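You operate a simulated robot arm through the tools that you are given. There is no shell and no other tool.

The job below is to be done with a simulated two-armed robot. You get a single attempt, and the scene is never put back.

TASK
Pack the bag that the box's label names, put its lid on and press it home.
Fine: the lid bears the same kit number; use the lid press; shut the drawer again.

The check looks at the end state, three seconds after you hand in, the way a careful person would. Anything else that was tipped, shoved, dropped, spilled or broken makes it a failure. A push-on lid holds only when it is set on centred and level and pressed home; a screw cap is set on level and turned clockwise until tight.

THE ROBOT
Two 7-joint arms with two-finger parallel grippers on one trunk that stands fixed in place. Base frame: the origin is at the foot of the trunk, x ahead of it, y to its left, z up. Readings come in mm, rad, newtons and seconds.
The left shoulder is at [71, 156, 1230], the right one opposite. Each reaches about 1231 mm from its shoulder. Payload 3.91 kg a hand.
Tool frame (each hand has its own): the origin (TCP) lies between the finger pads and is the grasp point; the fingertips stand 30 mm ahead of it; z points along the fingers, y is the line along which they close. Largest opening 110 mm; finger width 20, thickness 10; the body of the gripper, 48 by 112 mm, starts 55 mm behind the TCP.
Orientation is told as [roll, pitch, yaw] about the base's x, y, z axes, in that order, counted from this pose: with the fingers straight down and closing along the base's y, the tool's x points along the base's -x, its y along +y and its z along -z.

THE INTERFACE
- The arms move only by the tool step_arm. It takes "left_motion", "right_motion" or both (then of equal length, played together; a hand with none holds still); each is a list of rows, each an object (a shift or turn left out is 0, a gripper value left out holds the last) with "dp": the shift along the tool's x, y, z in mm, a list of three; "turn": the turn, a rotation vector about the tool's x, y, z in rad, a list of three. In form: [{"dp": [tx, ty, tz], "turn": [rx, ry, rz]}, ...]. A call has 1 to 20 rows; each row shifts and turns the commanded pose from where the row before left it, along the tool's axes as they then stand. "left_gripper" and "right_gripper" are, for a hand that has rows, the gripper command, from -1 (fully open) to 1 (shut), values between in proportion, set as the call begins (left out, the last holds). Rows are played at 5 a second. More than 50 mm and 0.15 rad between two rows, or a gripper value outside its range, and nothing of the call is played. A pose out of reach is approached as far as the arm can. The call stops where the force on the tool passes 40 N (or 10 N more than at its start, if that is more) or the arm is blocked; 0.2 s more then pass. Each finger travels about 108 mm/s and halts on what it meets, pressing with about 41 N; the grip force reading is that of the motor and also rises with nothing between the fingers. The clock runs only during rows and for 0.2 s after the last one: add rows that do not move to give the fingers time. It gives the time, the measured TCP pose, the force on the tool (base axes), the opening and the grip force at its end, in the units of the frame above (readings bear some noise), with the torque about the TCP (base axes, N m) and any sound that the robot's microphone picked up, and new pictures: "show" is both (left out), scene, wrist or none (wrist: the cameras of the hands that moved).
- Cameras (640 x 400 px; columns grow to the right, rows downward): "scene" is now at [142.1, -1.1, 1469.8]; the picture's right is [-0.02, -1.00, 0.00], its down [-0.45, 0.01, -0.90] and it looks along [0.90, -0.02, -0.45] (base axes); focal length 214 px, centre (320, 200). "left" rides on the left gripper at [72, -17, -103] in its tool frame; the picture's right is [0.23, 0.97, 0.00], its down [-0.76, 0.18, -0.62] and it looks along [-0.61, 0.14, 0.78] (tool axes); focal length 222 px, centre (320, 200). "right" rides on the right gripper at [72, 17, -103] in its tool frame; the picture's right is [-0.23, 0.97, 0.00], its down [-0.76, -0.18, -0.62] and it looks along [-0.61, -0.14, 0.78] (tool axes); focal length 222 px, centre (320, 200). There is no depth. A picture from a camera that has moved, and an enlarged one, comes with that camera's place and axes in the base frame and with its lens.
- lift_body(by): slides the trunk up (or, below 0, down) by that many mm; the arms and the scene camera ride with it, the base frame stays. It gives what a move gives, with no picture.
- pan_tilt(pan, tilt): turns the head with the scene camera to pan (to the left, within 1.501 rad either way) and tilt (down, from -0.506 to 1.204), counted from straight ahead of the robot. It gives what a move gives, and a new picture of the scene camera.
- inspect(camera, box): a new picture of the part [left, top, right, bottom] of that camera's present view, enlarged. The clock stands still meanwhile.
- job_done(): hands the job in; it is judged then, once.

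Places have to be worked out from the pictures, the camera data and where the tool is seen. Open the grippers and draw the arms clear of the work before you hand the job in, unless the task says otherwise.

The tools are called after "Request:" as name(argument=value, ...) on one line, values as JSON. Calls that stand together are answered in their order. step_arm: Moves the arms, as the interface text tells. Its arguments: {"type":"object","properties":{"left_motion":{"type":"array"},"left_gripper":{"type":"number"},"right_motion":{"type":"array"},"right_gripper":{"type":"number"},"show":{"type":"string","enum":["both","scene","wrist","none"]}},"required":[]} The other tools are called the same way: lift_body (by) moves the trunk up or down; pan_tilt (pan, tilt) turns the head that bears the scene camera; inspect (camera, box) takes an enlarged picture of a part of a camera's view; job_done () hands the job in.

At the start:

```text
time_s: 0.0
left_eef_pos: [634.8, 293.8, 1436.0]
left_tcp_rot: [0.001, -0.001, 0.0]
left_contact_force: [0.5, -1.2, 0.0]
left_ft_torque: [0.0, -0.04, 0.04]
left_grip_width: 110.2
left_grip_force: 0.2
right_eef_pos: [596.3, -235.1, 1363.3]
right_tcp_rot: [0.001, 0.0, 0.0]
right_contact_force: [0.6, 0.4, -0.2]
right_ft_torque: [-0.01, 0.0, 0.01]
right_grip_width: 110.1
right_grip_force: 0.1
trunk travel left (down, up): [-675.0, 265.0]
head pan, tilt (commanded): [-0.019, 0.461]
```

scene: 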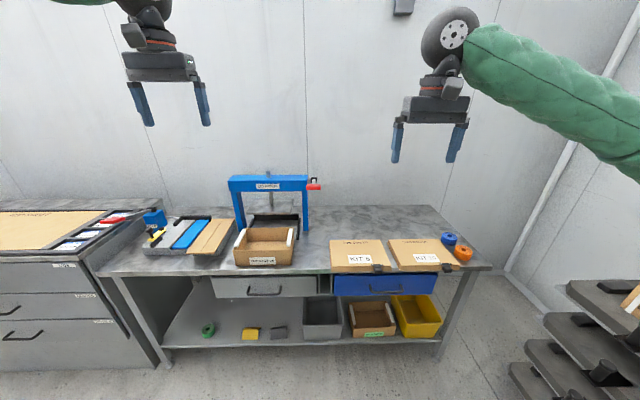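
right: 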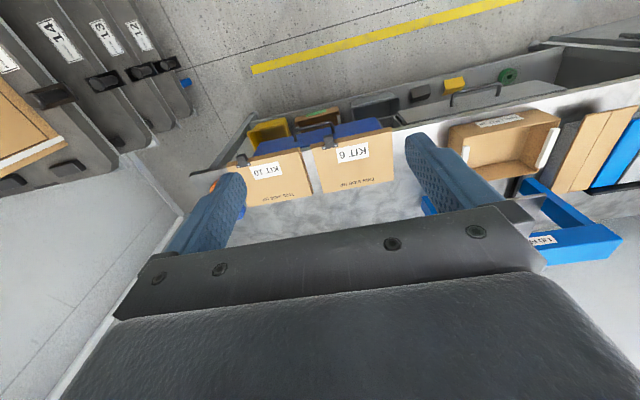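
left: 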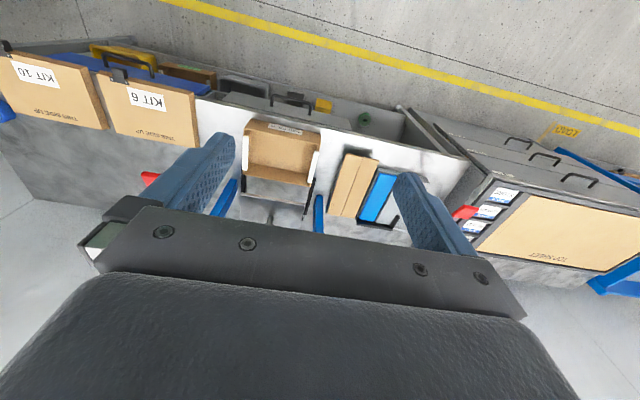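

I start by looking closer at the scene: the box's label, the lids, the drawers and the press.

Request:
inspect(camera="scene", box=[210, 165, 340, 300])

Request:
inspect(camera="scene", box=[310, 215, 490, 345])

Request:
inspect(camera="scene", box=[0, 190, 240, 350])

Request:
inspect(camera="left", box=[220, 90, 440, 230])

```text
2.96 times, centred on (275, 232) of scene
camera zoom: at [142.1, -1.1, 1469.8], right [-0.02, -1.0, 0.0], down [-0.45, 0.01, -0.9], along [0.9, -0.02, -0.45], focal length 636 px, centre (453, 104)
```

zoom: 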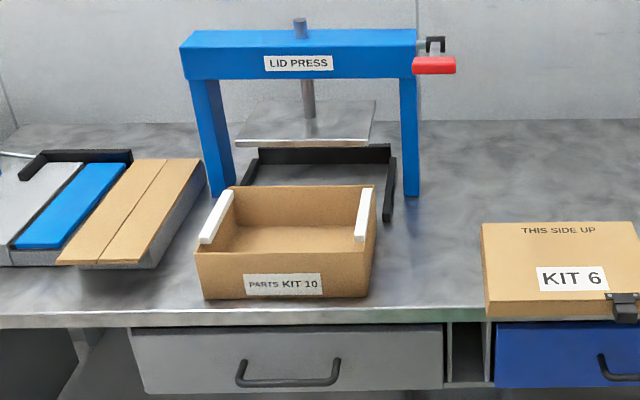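

```text
3.08 times, centred on (400, 280) of scene
camera zoom: at [142.1, -1.1, 1469.8], right [-0.02, -1.0, 0.0], down [-0.45, 0.01, -0.9], along [0.9, -0.02, -0.45], focal length 660 px, centre (74, -46)
```

zoom: 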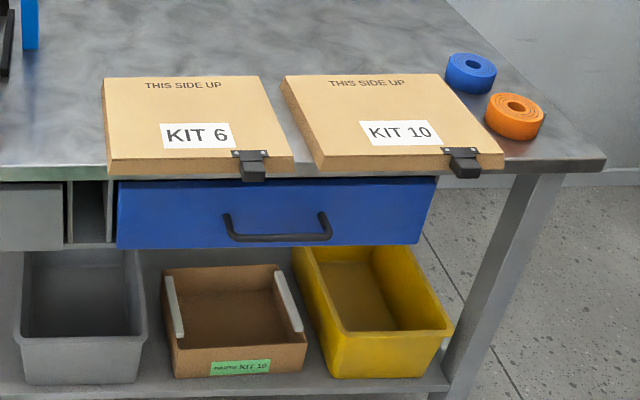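

```text
2.50 times, centred on (120, 270) of scene
camera zoom: at [142.1, -1.1, 1469.8], right [-0.02, -1.0, 0.0], down [-0.45, 0.01, -0.9], along [0.9, -0.02, -0.45], focal length 536 px, centre (820, 25)
```

zoom: 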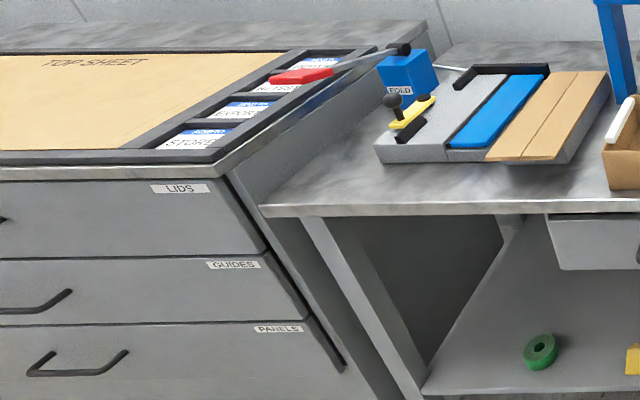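

```text
2.86 times, centred on (330, 160) of left
camera zoom: at [562.9, 277.8, 1537.8], right [-0.23, 0.97, 0.0], down [0.76, 0.18, 0.62], along [0.61, 0.14, -0.78], focal length 635 px, centre (291, 314)
```

zoom: 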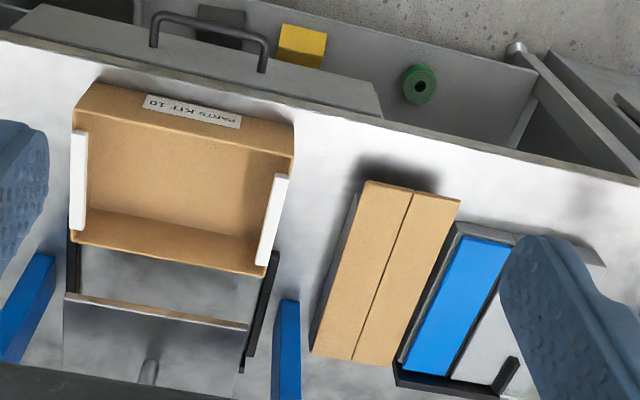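

The box on the bench seems to read "PARTS KIT 10". I check the labels at higher zoom, along with the lid clips and the box on the lower shelf.

Request:
inspect(camera="scene", box=[230, 215, 300, 270])

Request:
inspect(camera="scene", box=[325, 230, 400, 280])

Request:
inspect(camera="scene", box=[385, 225, 480, 285])

Request:
inspect(camera="scene", box=[295, 280, 445, 345])

Request:
inspect(camera="right", box=[200, 80, 420, 220])

```text
7.27 times, centred on (265, 242) of scene
camera zoom: at [142.1, -1.1, 1469.8], right [-0.02, -1.0, 0.0], down [-0.45, 0.01, -0.9], along [0.9, -0.02, -0.45], focal length 1560 px, centre (720, -109)
```

zoom: 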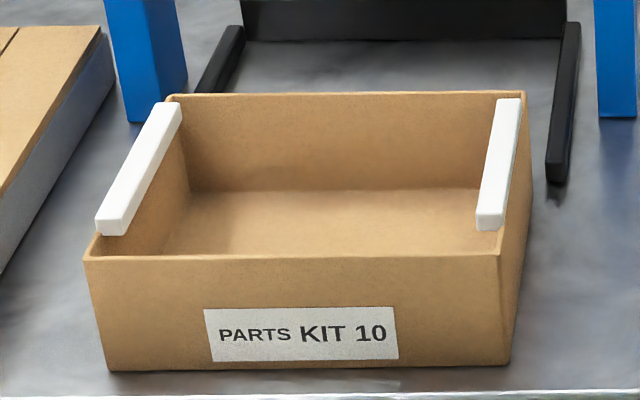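

```text
8.00 times, centred on (362, 255) of scene
camera zoom: at [142.1, -1.1, 1469.8], right [-0.02, -1.0, 0.0], down [-0.45, 0.01, -0.9], along [0.9, -0.02, -0.45], focal length 1716 px, centre (-20, -240)
```

zoom: 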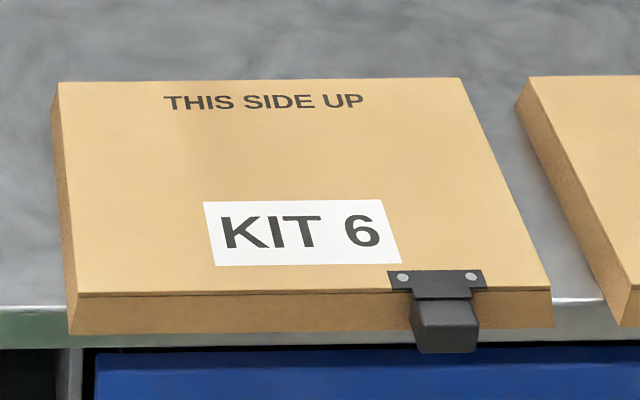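

```text
6.67 times, centred on (432, 255) of scene
camera zoom: at [142.1, -1.1, 1469.8], right [-0.02, -1.0, 0.0], down [-0.45, 0.01, -0.9], along [0.9, -0.02, -0.45], focal length 1430 px, centre (-430, -167)
```

zoom: 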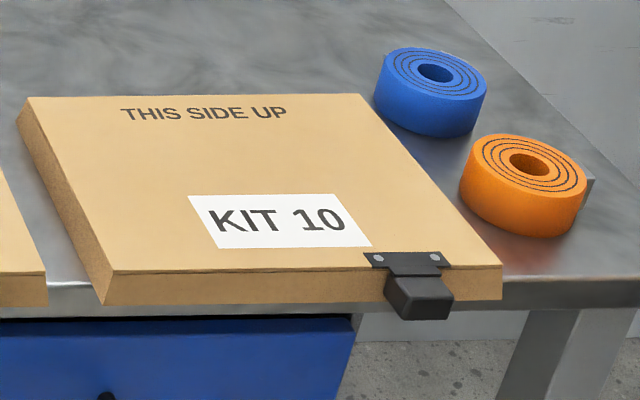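

```text
4.27 times, centred on (370, 312) of scene
camera zoom: at [142.1, -1.1, 1469.8], right [-0.02, -1.0, 0.0], down [-0.45, 0.01, -0.9], along [0.9, -0.02, -0.45], focal length 915 px, centre (107, -280)
```

zoom: 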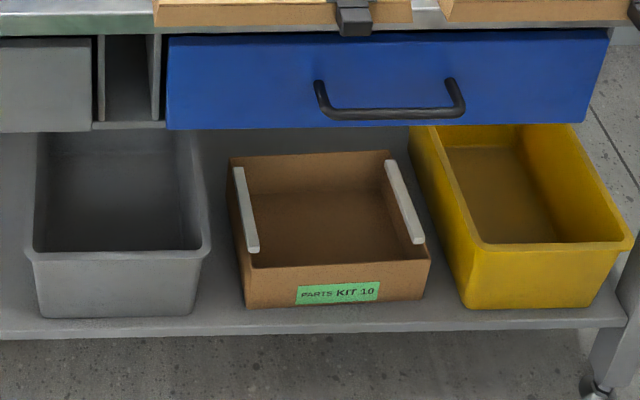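

```text
2.86 times, centred on (310, 150) of right
camera zoom: at [523.4, -217.3, 1466.9], right [0.23, 0.97, 0.0], down [0.76, -0.18, 0.62], along [0.61, -0.14, -0.78], focal length 635 px, centre (349, 343)
```

zoom: 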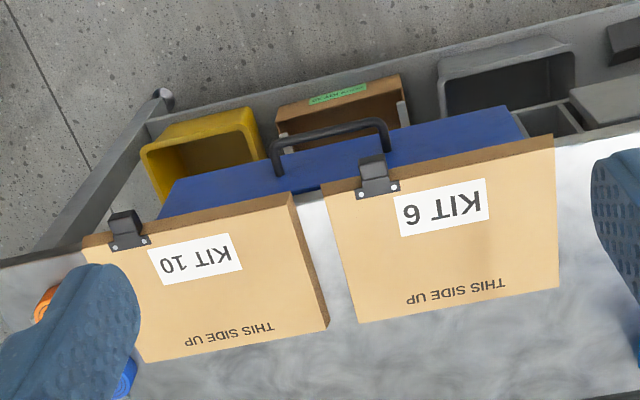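

From the two views I judge: bench top z≈794, box at x 862–1032 / y 114–355 with rim z≈877, KIT 10 lid at x 819–998 / y -603…-355, top z≈823. I lower both hands in free air for closer looks at the lids and the press.

Request:
step_arm(right_motion=[{"dp": [0, -25, 30]}, {"dp": [0, -25, 30]}, {"dp": [0, -25, 30]}, {"dp": [0, -25, 30]}, {"dp": [0, -25, 30]}, {"dp": [0, -25, 30]}, {"dp": [0, -25, 30]}, {"dp": [0, -25, 30]}], left_motion=[{"dp": [0, 0, 35]}, {"dp": [0, 0, 35]}, {"dp": [0, 0, 35]}, {"dp": [0, 0, 35]}, {"dp": [0, 0, 35]}, {"dp": [0, 0, 35]}, {"dp": [0, 0, 35]}, {"dp": [0, 0, 35]}])

```text
time_s: 1.8
left_eef_pos: [636.0, 294.1, 1155.6]
left_tcp_rot: [0.0, -0.001, 0.0]
left_contact_force: [-0.8, 0.2, -0.2]
left_ft_torque: [-0.02, 0.04, -0.01]
left_grip_width: 110.0
left_grip_force: 0.1
right_eef_pos: [597.5, -433.3, 1122.1]
right_tcp_rot: [0.001, 0.0, 0.001]
right_contact_force: [-0.5, -0.7, -0.5]
right_ft_torque: [-0.03, 0.01, 0.01]
right_grip_width: 110.0
right_grip_force: 0.1
trunk travel left (down, up): [-675.0, 265.0]
head pan, tilt (commanded): [-0.019, 0.461]
camera scene: at [142.7, -1.7, 1469.9], right [-0.02, -1.0, 0.0], down [-0.45, 0.01, -0.89], along [0.89, -0.02, -0.45], focal length 214 px, centre (320, 200)
camera right: at [524.4, -417.4, 1225.6], right [0.23, 0.97, 0.0], down [0.76, -0.18, 0.62], along [0.61, -0.14, -0.78], focal length 222 px, centre (320, 200)
camera left: at [562.6, 277.6, 1258.5], right [-0.23, 0.97, 0.0], down [0.76, 0.18, 0.62], along [0.61, 0.14, -0.78], focal length 222 px, centre (320, 200)
```

scene: 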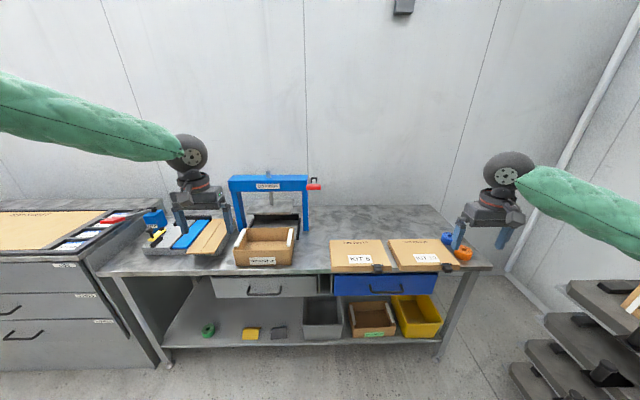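
right: 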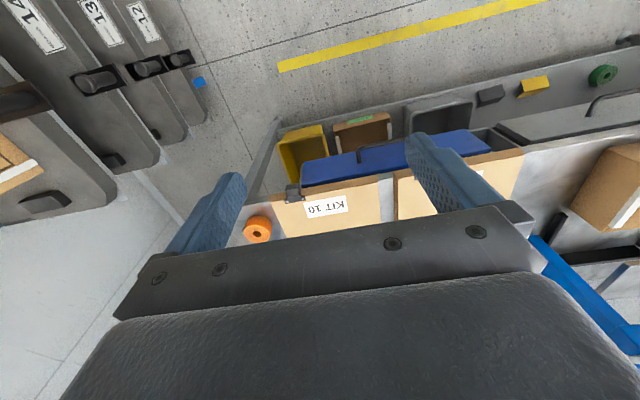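
left: 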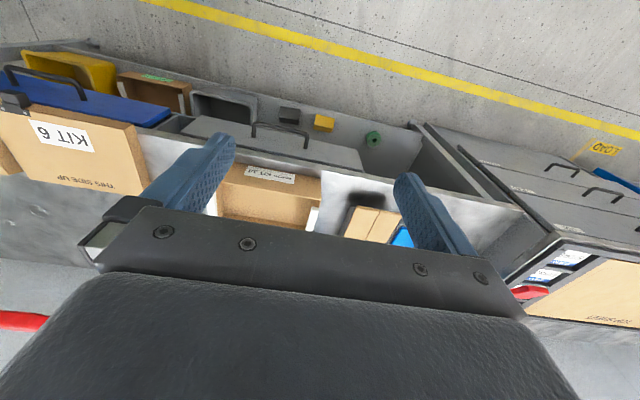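

Both arms moved freely. I zoom in on the press, its handle, the lid tabs and the drawers.

Request:
inspect(camera="scene", box=[225, 165, 330, 245])

Request:
inspect(camera="right", box=[270, 100, 430, 230])

Request:
inspect(camera="left", box=[0, 60, 320, 220])

Request:
inspect(camera="scene", box=[340, 320, 410, 345])

Request:
inspect(camera="scene", box=[490, 260, 640, 400])

```text
5.00 times, centred on (278, 205) of scene
camera zoom: at [142.7, -1.7, 1469.9], right [-0.02, -1.0, 0.0], down [-0.45, 0.01, -0.89], along [0.89, -0.02, -0.45], focal length 1072 px, centre (532, 175)
```

zoom: 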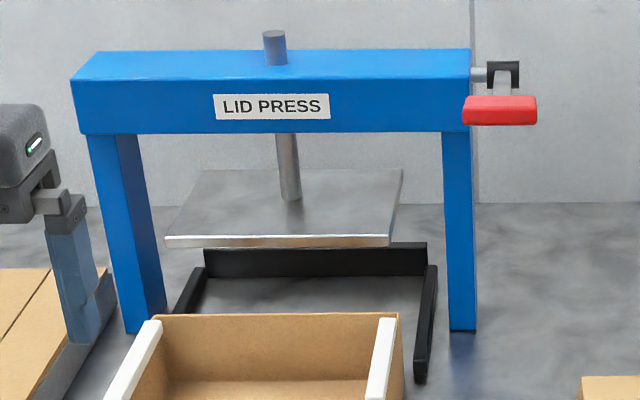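

```text
3.08 times, centred on (350, 165) of right
camera zoom: at [524.4, -417.4, 1225.6], right [0.23, 0.97, 0.0], down [0.76, -0.18, 0.62], along [0.61, -0.14, -0.78], focal length 684 px, centre (228, 308)
```

zoom: 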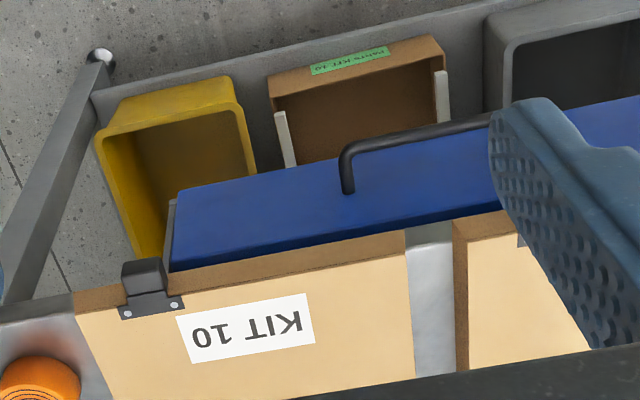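

```text
2.00 times, centred on (160, 140) of left
camera zoom: at [562.6, 277.6, 1258.5], right [-0.23, 0.97, 0.0], down [0.76, 0.18, 0.62], along [0.61, 0.14, -0.78], focal length 444 px, centre (640, 320)
```

zoom: 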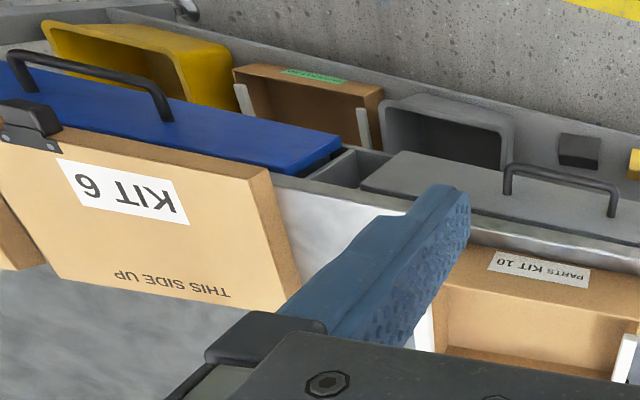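

```text
9.14 times, centred on (375, 332) of scene
camera zoom: at [142.7, -1.7, 1469.9], right [-0.02, -1.0, 0.0], down [-0.45, 0.01, -0.89], along [0.89, -0.02, -0.45], focal length 1961 px, centre (-183, -1011)
```

zoom: 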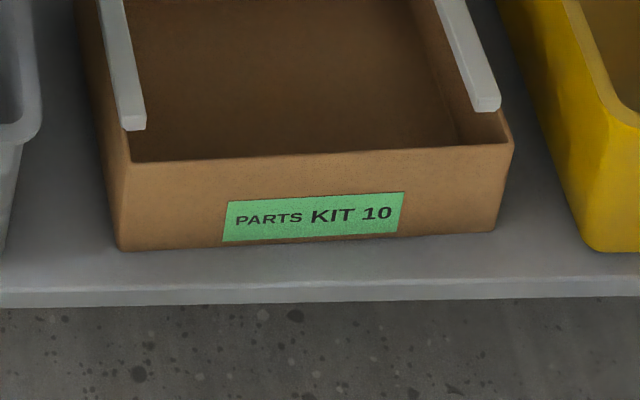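

```text
2.86 times, centred on (565, 330) of scene
camera zoom: at [142.7, -1.7, 1469.9], right [-0.02, -1.0, 0.0], down [-0.45, 0.01, -0.89], along [0.89, -0.02, -0.45], focal length 613 px, centre (-380, -171)
```

zoom: 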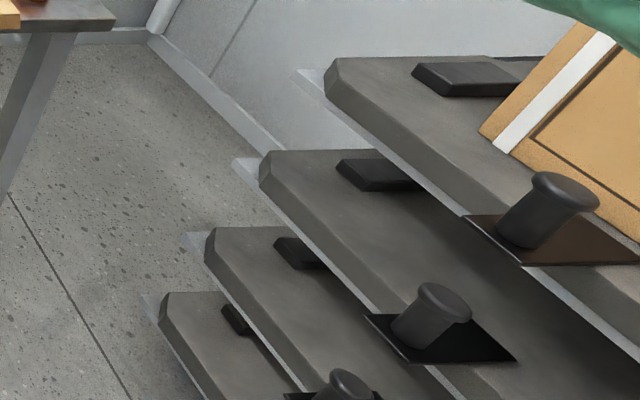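

The bar of the blue drawer's handle triangulates to about x≈804, z≈685, y -236…-385, face at x≈832. I turn the right hand so its fingers point forward, and roll it so it will close vertically on the bar.

Request:
step_arm(right_motion=[{"turn": [0, -0.1428, 0]}, {"turn": [0, -0.1428, 0]}, {"turn": [0, -0.1428, 0]}, {"turn": [0, -0.1428, 0]}, {"turn": [0, -0.1428, 0]}, {"turn": [0, -0.1428, 0]}, {"turn": [0, -0.1428, 0]}, {"turn": [0, -0.1428, 0]}, {"turn": [0, -0.1428, 0]}, {"turn": [0, -0.1428, 0]}, {"turn": [0, -0.1428, 0]}], show="both")

```text
time_s: 4.2
left_eef_pos: [635.7, 292.9, 1158.1]
left_tcp_rot: [0.0, 0.0, 0.0]
left_contact_force: [0.2, -0.3, 0.6]
left_ft_torque: [0.02, 0.01, -0.02]
left_grip_width: 109.8
left_grip_force: 0.1
right_eef_pos: [594.9, -435.7, 1122.0]
right_tcp_rot: [1.592, -1.569, -1.591]
right_contact_force: [0.2, 0.7, -0.8]
right_ft_torque: [0.02, -0.01, 0.0]
right_grip_width: 110.0
right_grip_force: 0.1
trunk travel left (down, up): [-675.0, 265.0]
head pan, tilt (commanded): [-0.019, 0.461]
camera scene: at [142.3, -1.7, 1469.9], right [-0.02, -1.0, 0.0], down [-0.45, 0.01, -0.9], along [0.89, -0.02, -0.45], focal length 214 px, centre (320, 200)
camera right: at [492.3, -417.5, 1050.6], right [0.0, 0.97, 0.23], down [-0.62, -0.18, 0.76], along [0.78, -0.14, 0.61], focal length 222 px, centre (320, 200)
```

scene: 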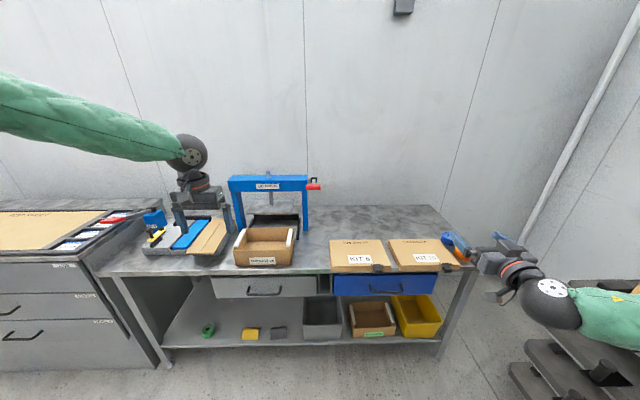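
right: 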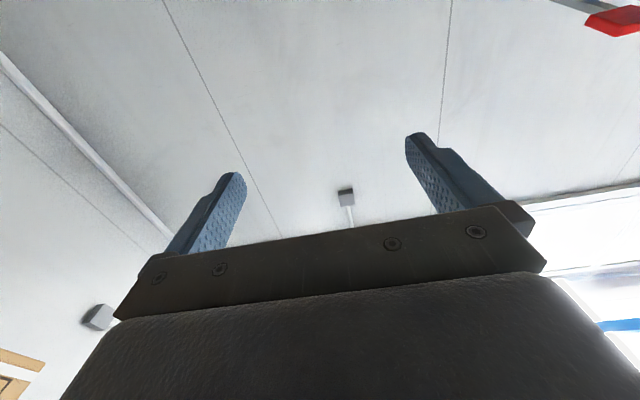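

The hand is level and pointing forward. Now I roll it a quarter turn about its own axis while moving down toward the handle's height, still well clear of the bench.

Request:
step_arm(right_motion=[{"turn": [0, 0, 0.1428]}, {"turn": [0, 0, 0.1428]}, {"turn": [0, 0, 0.1428]}, {"turn": [0, 0, 0.1428]}, {"turn": [0, 0, 0.1428]}, {"turn": [0, 0, 0.1428]}, {"turn": [0, 0, 0.1428]}, {"turn": [0, 0, 0.1428]}, {"turn": [0, 0, 0.1428]}, {"turn": [0, 0, 0.1428]}, {"turn": [0, 0, 0.1428]}], show="both")

```text
time_s: 6.8
left_eef_pos: [635.0, 293.6, 1157.1]
left_tcp_rot: [0.0, 0.0, -0.002]
left_contact_force: [0.5, -0.5, -0.3]
left_ft_torque: [-0.03, -0.02, 0.0]
left_grip_width: 109.8
left_grip_force: 0.1
right_eef_pos: [329.9, -463.2, 781.3]
right_tcp_rot: [0.696, -0.079, -1.524]
right_contact_force: [-1.0, 0.3, 0.7]
right_ft_torque: [-0.01, -0.02, -0.01]
right_grip_width: 110.0
right_grip_force: 0.0
right hand out of reach, approached as far as the arm can: row 9, 11
trunk travel left (down, up): [-675.0, 265.0]
head pan, tilt (commanded): [-0.019, 0.461]
stopped in row 11 (right hand): the arm was blocked; the commanded pose is now the measured one
camera scene: at [142.7, -1.5, 1469.8], right [-0.02, -1.0, 0.0], down [-0.45, 0.01, -0.89], along [0.89, -0.02, -0.45], focal length 214 px, centre (320, 200)
camera right: at [272.2, -385.9, 865.4], right [0.76, -0.14, 0.64], down [-0.5, -0.76, 0.42], along [0.42, -0.64, -0.64], focal length 222 px, centre (320, 200)
```

scene: 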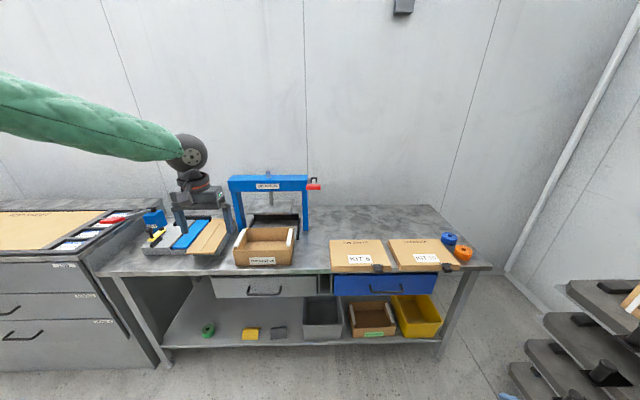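
right: 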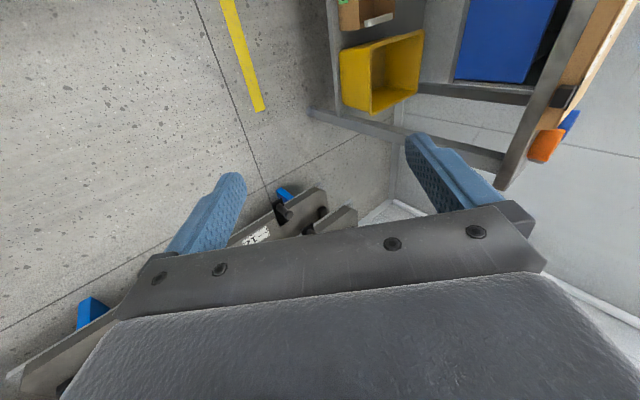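

The right arm ran into a joint limit while rolling and swung back toward the robot; no contact force shows. I turn the head to see how the arm sits before I move it again.

Request:
pan_tilt(pan=-0.9, tilt=0.8)

```text
time_s: 8.0
left_eef_pos: [636.2, 294.8, 1157.1]
left_tcp_rot: [-0.001, 0.0, 0.001]
left_contact_force: [-0.3, -0.1, -0.8]
left_ft_torque: [0.03, 0.02, -0.04]
left_grip_width: 109.8
left_grip_force: 0.1
right_eef_pos: [329.2, -462.6, 780.3]
right_tcp_rot: [0.696, -0.077, -1.526]
right_contact_force: [0.1, 0.4, -0.7]
right_ft_torque: [0.01, -0.01, 0.0]
right_grip_width: 109.7
right_grip_force: 0.0
trunk travel left (down, up): [-675.0, 265.0]
head pan, tilt (commanded): [-0.901, 0.799]
camera scene: at [100.2, -62.5, 1440.5], right [-0.78, -0.62, 0.0], down [-0.45, 0.56, -0.7], along [0.43, -0.55, -0.72], focal length 214 px, centre (320, 200)
```

scene: 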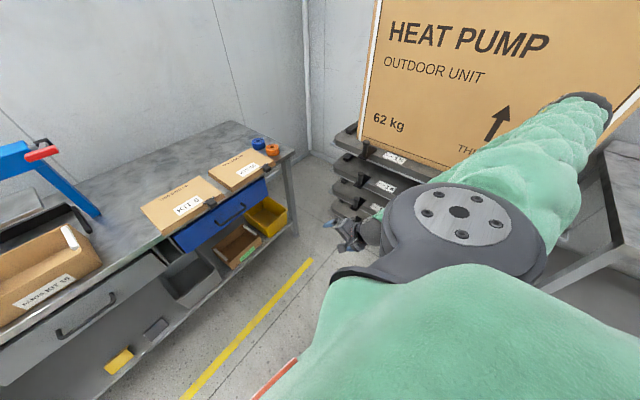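

The arm seems free of everything, with its elbow swung outward. I bring the hand back: first fingers straight down, then forward and up to a safe place over the floor in front of the bench.

Request:
step_arm(right_motion=[{"turn": [0.14, 0, 0]}, {"turn": [0.14, 0, 0]}, {"turn": [0.14, 0, 0]}, {"turn": [0.14, 0, 0]}, {"turn": [0.13, 0, 0]}, {"dp": [3, 20, -34]}, {"dp": [3, 20, -34]}, {"dp": [3, 20, -34]}, {"dp": [3, 20, -34]}, {"dp": [3, 20, -34]}, {"dp": [3, 20, -34]}, {"dp": [3, 20, -34]}, {"dp": [3, 20, -34]}, {"dp": [3, 20, -34]}, {"dp": [3, 20, -34]}], show="both")

```text
time_s: 11.2
left_eef_pos: [636.7, 293.6, 1156.5]
left_tcp_rot: [0.0, 0.002, -0.001]
left_contact_force: [0.6, -0.1, -0.4]
left_ft_torque: [0.02, 0.01, -0.01]
left_grip_width: 110.0
left_grip_force: 0.0
right_eef_pos: [527.0, -397.6, 1115.3]
right_tcp_rot: [0.004, -0.078, -1.525]
right_contact_force: [0.3, -0.2, 0.1]
right_ft_torque: [0.02, 0.02, 0.01]
right_grip_width: 110.1
right_grip_force: 0.0
right hand out of reach, approached as far as the arm can: row 1
trunk travel left (down, up): [-675.0, 265.0]
head pan, tilt (commanded): [-0.901, 0.799]
camera scene: at [101.4, -62.2, 1440.4], right [-0.78, -0.62, 0.0], down [-0.45, 0.56, -0.7], along [0.43, -0.55, -0.72], focal length 214 px, centre (320, 200)
camera right: at [539.7, -316.9, 1212.3], right [0.98, -0.18, 0.02], down [-0.15, -0.72, 0.68], along [-0.11, -0.67, -0.73], focal length 222 px, centre (320, 200)
```

scene: 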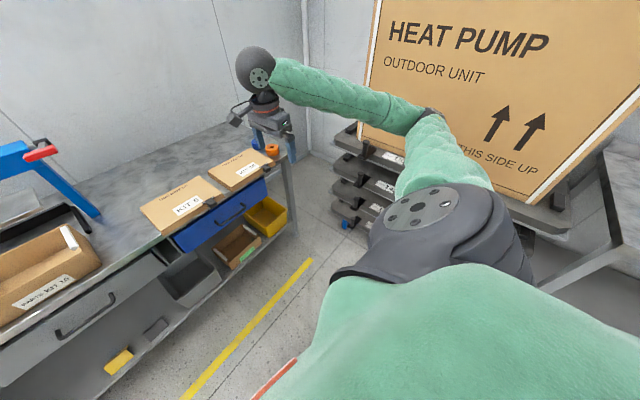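
right: 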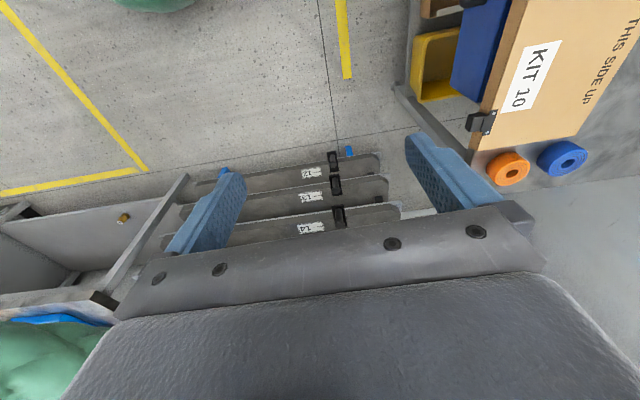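

The arm is back in a clean posture. I turn the wrist back the other way so as to try the opposite roll for gripping the bar.

Request:
step_arm(right_motion=[{"turn": [0, 0, -0.145]}, {"turn": [0, 0, -0.145]}, {"turn": [0, 0, -0.145]}, {"turn": [0, 0, -0.145]}, {"turn": [0, 0, -0.145]}, {"turn": [0, 0, -0.145]}, {"turn": [0, 0, -0.145]}, {"turn": [0, 0, -0.145]}, {"turn": [0, 0, -0.145]}, {"turn": [0, 0, -0.145]}, {"turn": [0, 0, -0.145]}, {"turn": [0, 0, -0.145]}, {"turn": [0, 0, -0.145]}, {"turn": [0, 0, -0.145]}, {"turn": [0, 0, -0.145]}, {"turn": [0, 0, -0.145]}, {"turn": [0, 0, -0.145]}, {"turn": [0, 0, -0.145]}, {"turn": [0, 0, -0.145]}, {"turn": [0, 0, -0.145]}], show="scene")

```text
time_s: 15.4
left_eef_pos: [634.2, 295.0, 1156.7]
left_tcp_rot: [0.001, 0.0, 0.0]
left_contact_force: [-1.3, 0.2, 0.3]
left_ft_torque: [0.01, 0.01, 0.01]
left_grip_width: 110.2
left_grip_force: 0.1
right_eef_pos: [526.9, -399.3, 1114.4]
right_tcp_rot: [-0.023, 0.076, 1.379]
right_contact_force: [-0.6, -0.6, 0.6]
right_ft_torque: [0.01, 0.02, 0.01]
right_grip_width: 110.2
right_grip_force: 0.0
trunk travel left (down, up): [-675.0, 265.0]
head pan, tilt (commanded): [-0.901, 0.799]
camera scene: at [100.4, -62.6, 1440.5], right [-0.78, -0.62, 0.0], down [-0.45, 0.56, -0.7], along [0.43, -0.55, -0.72], focal length 214 px, centre (320, 200)
```

scene: 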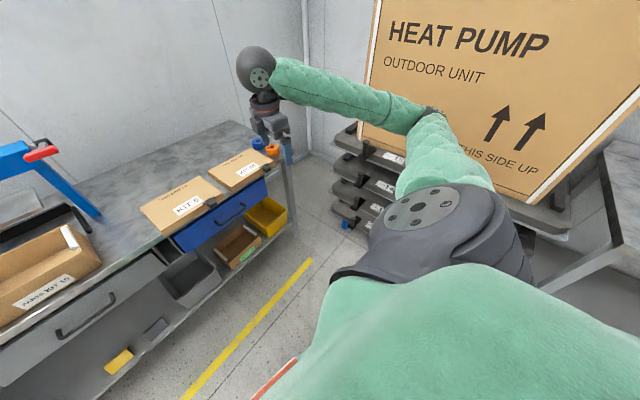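

No reach trouble that way. I finish the yaw, correct the small lean, and begin tilting the fingers forward step by step.

Request:
step_arm(right_motion=[{"turn": [0, 0, -0.096]}, {"turn": [0, 0, -0.096]}, {"turn": [0, -0.079, 0]}, {"turn": [0.1428, 0, 0]}, {"turn": [0.1428, 0, 0]}, {"turn": [0.1428, 0, 0]}, {"turn": [0.1428, 0, 0]}, {"turn": [0.1428, 0, 0]}, {"turn": [0.1428, 0, 0]}], show="scene")

```text
time_s: 17.4
left_eef_pos: [633.9, 294.2, 1157.3]
left_tcp_rot: [0.0, -0.002, -0.001]
left_contact_force: [0.6, -0.3, 0.6]
left_ft_torque: [0.02, -0.03, -0.02]
left_grip_width: 109.8
left_grip_force: 0.2
right_eef_pos: [568.6, -420.9, 1120.2]
right_tcp_rot: [-0.868, 0.001, 1.571]
right_contact_force: [0.0, -0.1, 0.0]
right_ft_torque: [-0.05, 0.01, 0.02]
right_grip_width: 110.0
right_grip_force: 0.0
right hand out of reach, approached as far as the arm can: row 7, 8, 9
trunk travel left (down, up): [-675.0, 265.0]
head pan, tilt (commanded): [-0.901, 0.799]
camera scene: at [99.7, -62.5, 1440.5], right [-0.78, -0.62, 0.0], down [-0.45, 0.56, -0.7], along [0.43, -0.55, -0.72], focal length 214 px, centre (320, 200)
```

scene: 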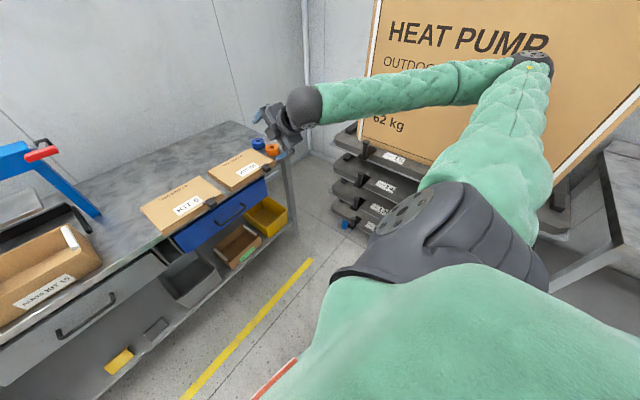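

Tilting beyond about 0.6 rad with this roll hits the reach limit up here. I back the tilt to 0.6 and go lower and closer to the drawer, where more tilt may be reachable.

Request:
step_arm(right_motion=[{"turn": [-0.134, 0, 0]}, {"turn": [-0.134, 0, 0]}, {"dp": [-10.75, 14.35, 38.65]}, {"dp": [-10.75, 14.35, 38.65]}, {"dp": [-10.75, 14.35, 38.65]}, {"dp": [-10.75, 14.35, 38.65]}], show="scene")

```text
time_s: 18.8
left_eef_pos: [636.0, 293.0, 1156.4]
left_tcp_rot: [-0.001, -0.001, 0.001]
left_contact_force: [-0.3, -0.4, -0.3]
left_ft_torque: [0.03, -0.01, -0.01]
left_grip_width: 109.9
left_grip_force: 0.0
right_eef_pos: [609.2, -376.6, 955.9]
right_tcp_rot: [-0.597, -0.001, 1.568]
right_contact_force: [-0.5, -0.4, -0.4]
right_ft_torque: [0.01, 0.04, 0.01]
right_grip_width: 110.1
right_grip_force: 0.0
trunk travel left (down, up): [-675.0, 265.0]
head pan, tilt (commanded): [-0.901, 0.799]
camera scene: at [101.3, -63.1, 1440.5], right [-0.78, -0.62, 0.0], down [-0.45, 0.56, -0.7], along [0.43, -0.55, -0.72], focal length 214 px, centre (320, 200)
```

scene: 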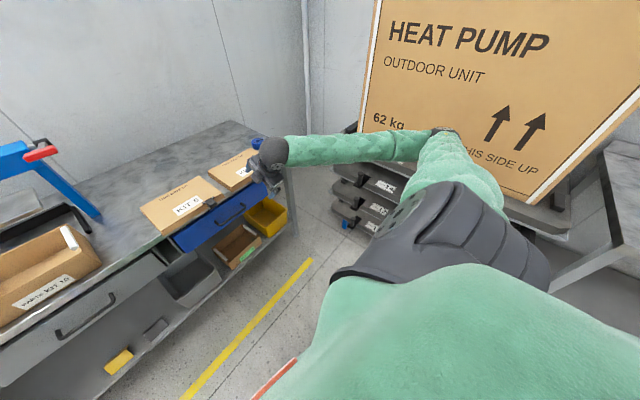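

Reached without trouble at tilt 0.6. I continue down to about z≈795 and then try more tilt in small steps.

Request:
step_arm(right_motion=[{"dp": [-10.75, 14.35, 38.65]}, {"dp": [-10.75, 14.35, 38.65]}, {"dp": [-10.75, 14.35, 38.65]}, {"dp": [-10.75, 14.35, 38.65]}, {"turn": [0.12, 0, 0]}, {"turn": [0.12, 0, 0]}, {"turn": [0.12, 0, 0]}], show="scene")

```text
time_s: 20.4
left_eef_pos: [634.1, 294.5, 1156.9]
left_tcp_rot: [-0.002, -0.001, 0.002]
left_contact_force: [-1.0, 0.2, 0.1]
left_ft_torque: [-0.01, 0.0, 0.02]
left_grip_width: 109.9
left_grip_force: 0.1
right_eef_pos: [648.5, -332.6, 799.2]
right_tcp_rot: [-0.96, -0.003, 1.57]
right_contact_force: [-0.4, 0.8, 0.5]
right_ft_torque: [0.0, -0.02, -0.02]
right_grip_width: 109.7
right_grip_force: 0.1
trunk travel left (down, up): [-675.0, 265.0]
head pan, tilt (commanded): [-0.901, 0.799]
camera scene: at [99.9, -62.8, 1440.6], right [-0.78, -0.62, 0.0], down [-0.45, 0.56, -0.7], along [0.43, -0.55, -0.72], focal length 214 px, centre (320, 200)
```

scene: 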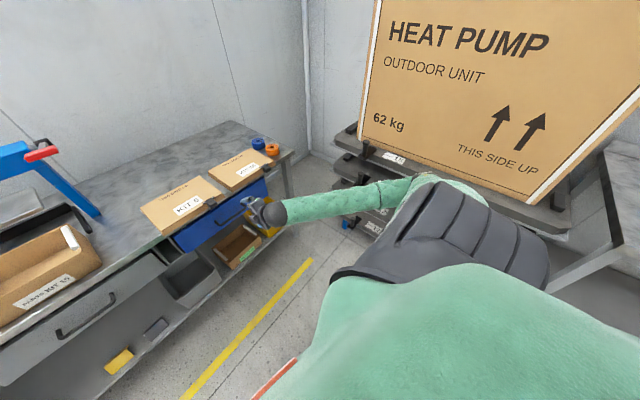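

Good, tilt 0.96 works here. I go down to the handle's height and tilt further.

Request:
step_arm(right_motion=[{"dp": [0, 21.3, 27.1]}, {"dp": [0, 21.3, 27.1]}, {"dp": [0, 21.3, 27.1]}, {"turn": [0.12, 0, 0]}, {"turn": [0.12, 0, 0]}, {"turn": [0.12, 0, 0]}], show="both")

```text
time_s: 21.8
left_eef_pos: [634.0, 295.0, 1156.8]
left_tcp_rot: [0.0, -0.001, 0.002]
left_contact_force: [0.4, 0.9, -0.5]
left_ft_torque: [-0.02, 0.01, -0.02]
left_grip_width: 110.2
left_grip_force: 0.1
right_eef_pos: [677.2, -333.0, 699.8]
right_tcp_rot: [-1.319, 0.0, 1.572]
right_contact_force: [0.5, 1.4, 0.2]
right_ft_torque: [0.0, 0.02, 0.01]
right_grip_width: 110.0
right_grip_force: 0.0
trunk travel left (down, up): [-675.0, 265.0]
head pan, tilt (commanded): [-0.901, 0.799]
camera scene: at [99.9, -62.3, 1440.6], right [-0.78, -0.62, 0.0], down [-0.45, 0.56, -0.7], along [0.43, -0.55, -0.72], focal length 214 px, centre (320, 200)
camera right: at [572.9, -405.0, 709.5], right [-0.24, 0.23, -0.94], down [-0.56, 0.76, 0.33], along [0.79, 0.61, -0.06], focal length 222 px, centre (320, 200)
```

scene: 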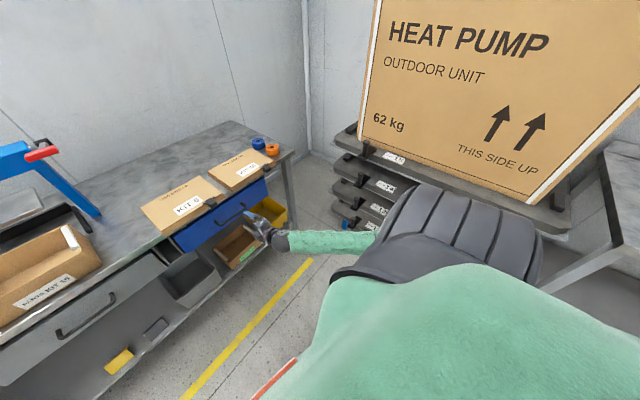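
right: 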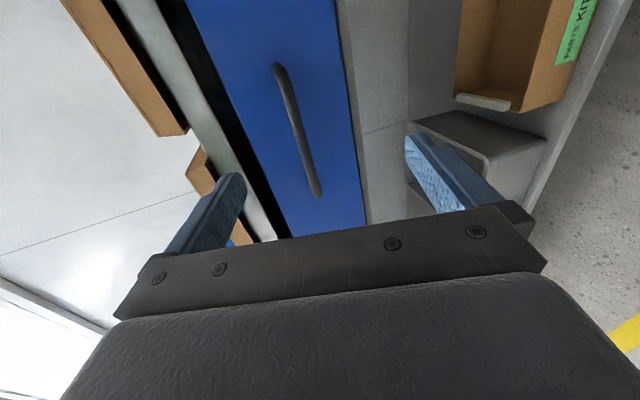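

The wrist camera now looks straight at the blue drawer's handle. I zoom to refine its height and how far it stands off.

Request:
inspect(camera="right", box=[170, 40, 410, 240])

Request:
inspect(camera="scene", box=[130, 150, 310, 290])

```text
2.00 times, centred on (290, 140) of right
camera zoom: at [572.9, -405.0, 709.5], right [-0.24, 0.23, -0.94], down [-0.56, 0.76, 0.33], along [0.79, 0.61, -0.06], focal length 444 px, centre (380, 320)
```

zoom: 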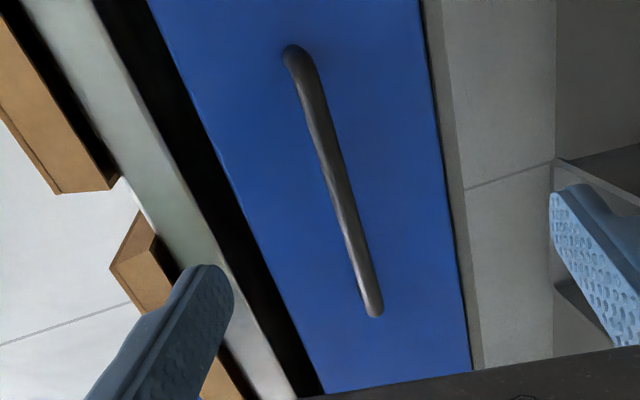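

```text
2.86 times, centred on (220, 220) of scene
camera zoom: at [99.9, -62.3, 1440.6], right [-0.78, -0.62, 0.0], down [-0.45, 0.56, -0.7], along [0.43, -0.55, -0.72], focal length 613 px, centre (606, 143)
```

zoom: 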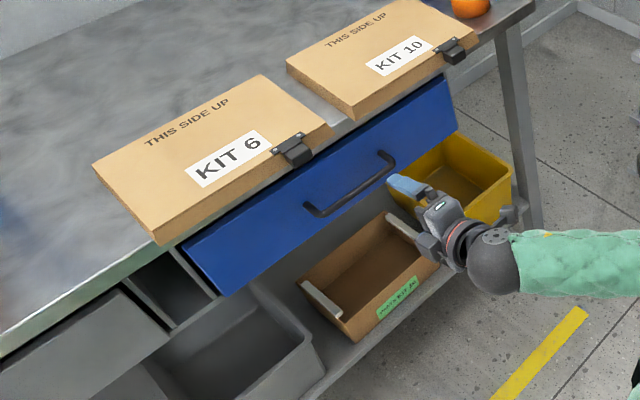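

The bar is at z≈694, x≈798, y -235…-382, standing about 35–40 mm off the face (x≈836). I level the hand, narrow the opening to about 60 mm and advance so the bar lies between the pads at y≈-333.

Request:
step_arm(right_gripper=-0.1, right_motion=[{"turn": [0.1, 0, 0]}, {"turn": [0.1, 0, 0]}, {"dp": [0, -0.6, 36]}, {"dp": [0, -0.6, 36]}, {"dp": [0, -0.6, 36]}, {}], show="both")

```text
time_s: 23.2
left_eef_pos: [633.8, 294.0, 1157.2]
left_tcp_rot: [0.0, -0.002, 0.0]
left_contact_force: [0.6, -0.4, -0.1]
left_ft_torque: [-0.02, -0.04, 0.01]
left_grip_width: 109.9
left_grip_force: 0.0
right_eef_pos: [784.6, -331.8, 696.0]
right_tcp_rot: [-1.519, 0.0, 1.57]
right_contact_force: [0.3, -1.1, -0.1]
right_ft_torque: [-0.01, 0.04, -0.02]
right_grip_width: 60.4
right_grip_force: 0.0
trunk travel left (down, up): [-675.0, 265.0]
head pan, tilt (commanded): [-0.901, 0.799]
camera scene: at [99.5, -62.8, 1440.6], right [-0.78, -0.62, 0.0], down [-0.45, 0.56, -0.7], along [0.43, -0.55, -0.72], focal length 214 px, centre (320, 200)
camera right: at [680.7, -404.2, 685.0], right [-0.05, 0.23, -0.97], down [-0.61, 0.76, 0.21], along [0.79, 0.61, 0.1], focal length 222 px, centre (320, 200)
```

scene: 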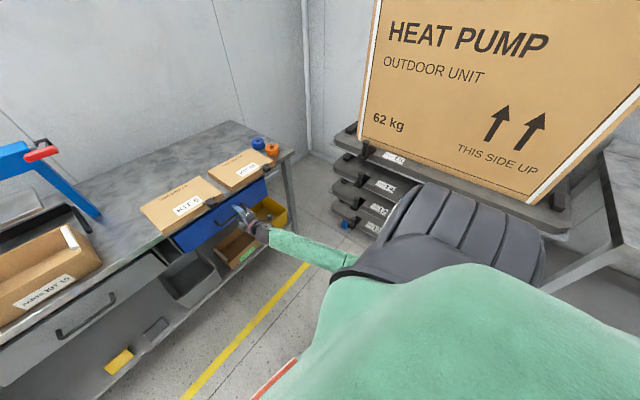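
right: 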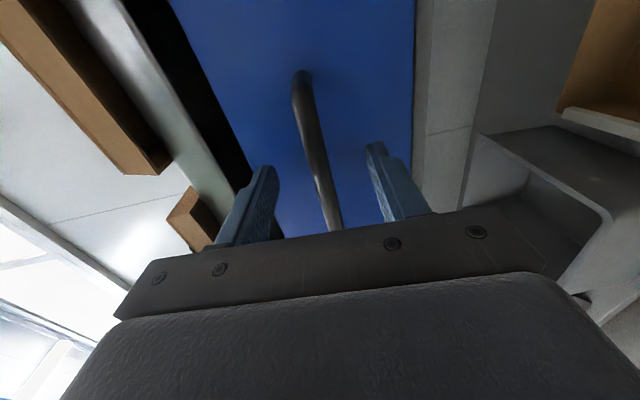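

The bar runs between the fingers. I close the gripper on it.

Request:
step_arm(right_gripper=1, right_motion=[{}, {}, {}, {}], show="wrist")

```text
time_s: 24.2
left_eef_pos: [634.7, 294.2, 1156.2]
left_tcp_rot: [0.0, 0.0, 0.0]
left_contact_force: [0.6, 0.4, 0.3]
left_ft_torque: [0.01, 0.02, -0.04]
left_grip_width: 110.1
left_grip_force: 0.0
right_eef_pos: [785.0, -331.6, 694.3]
right_tcp_rot: [-1.516, -0.001, 1.572]
right_contact_force: [-0.6, 4.1, -11.5]
right_ft_torque: [-0.13, 0.08, -0.09]
right_grip_width: 11.7
right_grip_force: 44.7
trunk travel left (down, up): [-675.0, 265.0]
head pan, tilt (commanded): [-0.901, 0.799]
camera right: at [680.9, -403.7, 683.3], right [-0.05, 0.23, -0.97], down [-0.61, 0.76, 0.21], along [0.79, 0.61, 0.1], focal length 222 px, centre (320, 200)
```

right: 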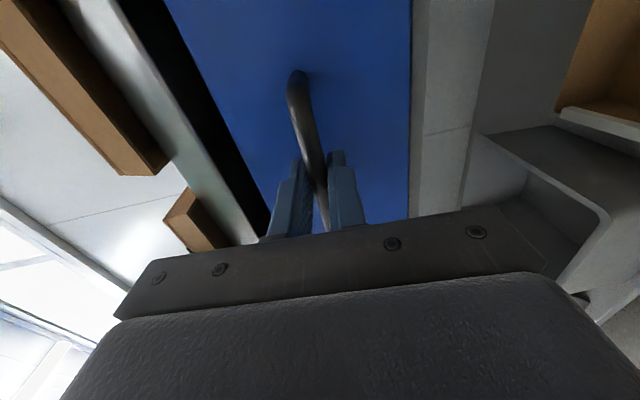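

Gripped the bar (11.7 mm). I pull the drawer out straight toward the robot, in small steps.

Request:
step_arm(right_motion=[{"dp": [0, 2.5, -20]}, {"dp": [0, 1.1, -20]}, {"dp": [0, 1.1, -20]}, {"dp": [0, 1.1, -20]}, {"dp": [0, 1.1, -20]}], show="scene")

```text
time_s: 25.4
left_eef_pos: [633.2, 295.5, 1156.9]
left_tcp_rot: [0.001, -0.003, 0.002]
left_contact_force: [-0.9, 0.2, 0.2]
left_ft_torque: [0.03, 0.0, 0.03]
left_grip_width: 110.1
left_grip_force: 0.1
right_eef_pos: [684.7, -331.0, 693.2]
right_tcp_rot: [-1.518, 0.0, 1.57]
right_contact_force: [-0.8, 11.9, 1.0]
right_ft_torque: [-0.09, 0.04, 0.56]
right_grip_width: 11.7
right_grip_force: 44.8
trunk travel left (down, up): [-675.0, 265.0]
head pan, tilt (commanded): [-0.901, 0.799]
camera scene: at [99.6, -61.5, 1440.7], right [-0.78, -0.62, 0.0], down [-0.45, 0.56, -0.7], along [0.43, -0.55, -0.72], focal length 214 px, centre (320, 200)
```

scene: 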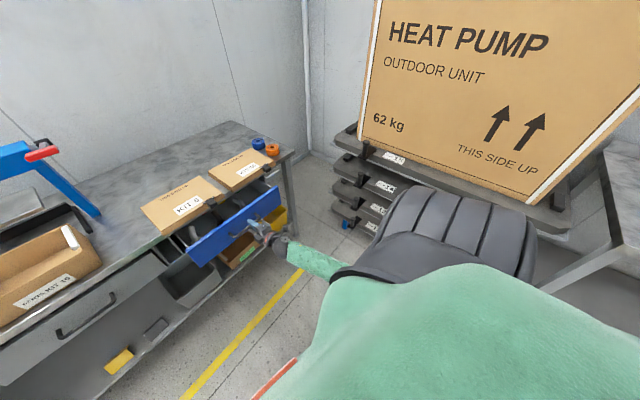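

The drawer opens smoothly. I look inside before pulling further.

Request:
inspect(camera="scene", box=[130, 150, 310, 290])

```text
2.86 times, centred on (220, 220) of scene
camera zoom: at [99.6, -61.5, 1440.7], right [-0.78, -0.62, 0.0], down [-0.45, 0.56, -0.7], along [0.43, -0.55, -0.72], focal length 613 px, centre (606, 143)
```

zoom: 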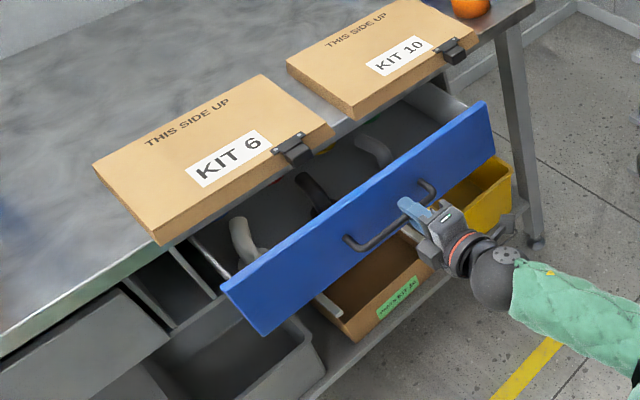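

There are things with curved handles in the drawer, so this is the right one. I pull it out further.

Request:
step_arm(right_motion=[{"dp": [-1, 1.1, -20]}, {"dp": [-1, 1.1, -20]}, {"dp": [0, 1.1, -20]}, {"dp": [0, 1.1, -20]}, {"dp": [0, 1.1, -20]}, {"dp": [0, 1.1, -20]}, {"dp": [0, 1.1, -20]}], show="scene")

Request:
inspect(camera="scene", box=[150, 150, 330, 290])

```text
time_s: 27.0
left_eef_pos: [633.8, 294.4, 1158.3]
left_tcp_rot: [-0.001, -0.001, -0.001]
left_contact_force: [-0.1, 0.5, -0.1]
left_ft_torque: [0.01, -0.03, 0.01]
left_grip_width: 109.9
left_grip_force: 0.1
right_eef_pos: [543.8, -331.3, 693.7]
right_tcp_rot: [-1.519, -0.001, 1.57]
right_contact_force: [-2.6, -6.4, 7.3]
right_ft_torque: [-0.09, -0.06, -0.93]
right_grip_width: 11.8
right_grip_force: 45.3
trunk travel left (down, up): [-675.0, 265.0]
head pan, tilt (commanded): [-0.901, 0.799]
camera scene: at [99.2, -62.4, 1440.6], right [-0.78, -0.62, 0.0], down [-0.44, 0.56, -0.7], along [0.43, -0.55, -0.72], focal length 214 px, centre (320, 200)
```

scene: 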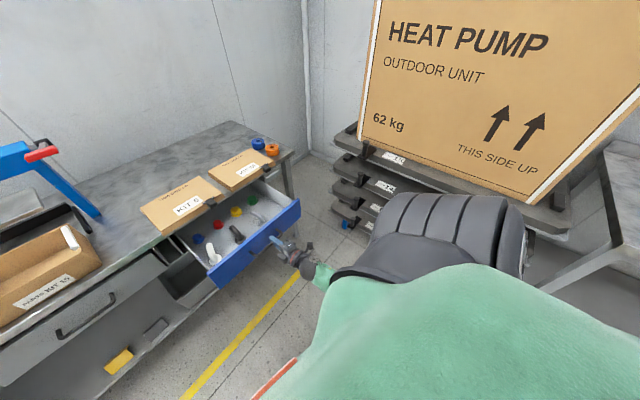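

```text
2.86 times, centred on (240, 220) of scene
camera zoom: at [99.2, -62.4, 1440.6], right [-0.78, -0.62, 0.0], down [-0.44, 0.56, -0.7], along [0.43, -0.55, -0.72], focal length 613 px, centre (549, 143)
```

zoom: 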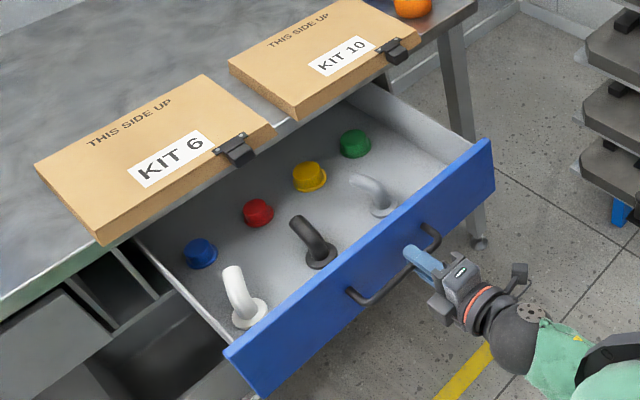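

These are pipe elbows and caps, not bags. I pull a little further to see whether anything else lies at the back.

Request:
step_arm(right_motion=[{"dp": [0, 1.1, -20]}, {"dp": [0, 1.1, -20]}, {"dp": [0, 1.1, -20]}, {"dp": [0, 1.1, -20]}], show="none")

Request:
inspect(camera="scene", box=[150, 150, 330, 290])

```text
time_s: 28.0
left_eef_pos: [634.6, 293.6, 1156.5]
left_tcp_rot: [0.0, -0.001, -0.001]
left_contact_force: [0.8, 0.0, -0.4]
left_ft_torque: [0.01, 0.02, 0.03]
left_grip_width: 110.0
left_grip_force: 0.1
right_eef_pos: [462.6, -332.2, 693.6]
right_tcp_rot: [-1.519, -0.002, 1.569]
right_contact_force: [-1.1, -17.6, 7.2]
right_ft_torque: [-0.17, -0.06, -1.19]
right_grip_width: 11.6
right_grip_force: 45.0
trunk travel left (down, up): [-675.0, 265.0]
head pan, tilt (commanded): [-0.901, 0.799]
```

```text
2.86 times, centred on (240, 220) of scene
camera zoom: at [99.3, -63.4, 1440.5], right [-0.78, -0.62, 0.0], down [-0.45, 0.56, -0.7], along [0.43, -0.55, -0.72], focal length 613 px, centre (549, 143)
```

zoom: 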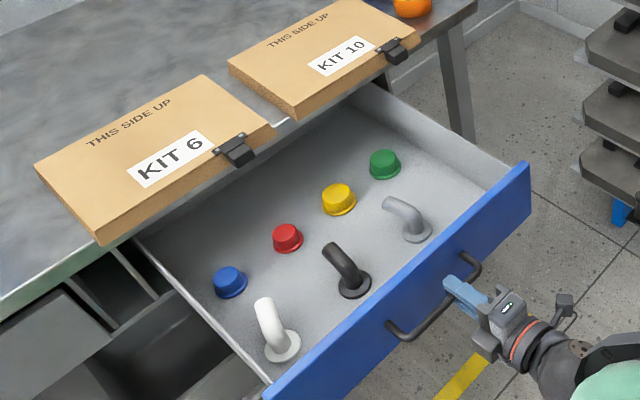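

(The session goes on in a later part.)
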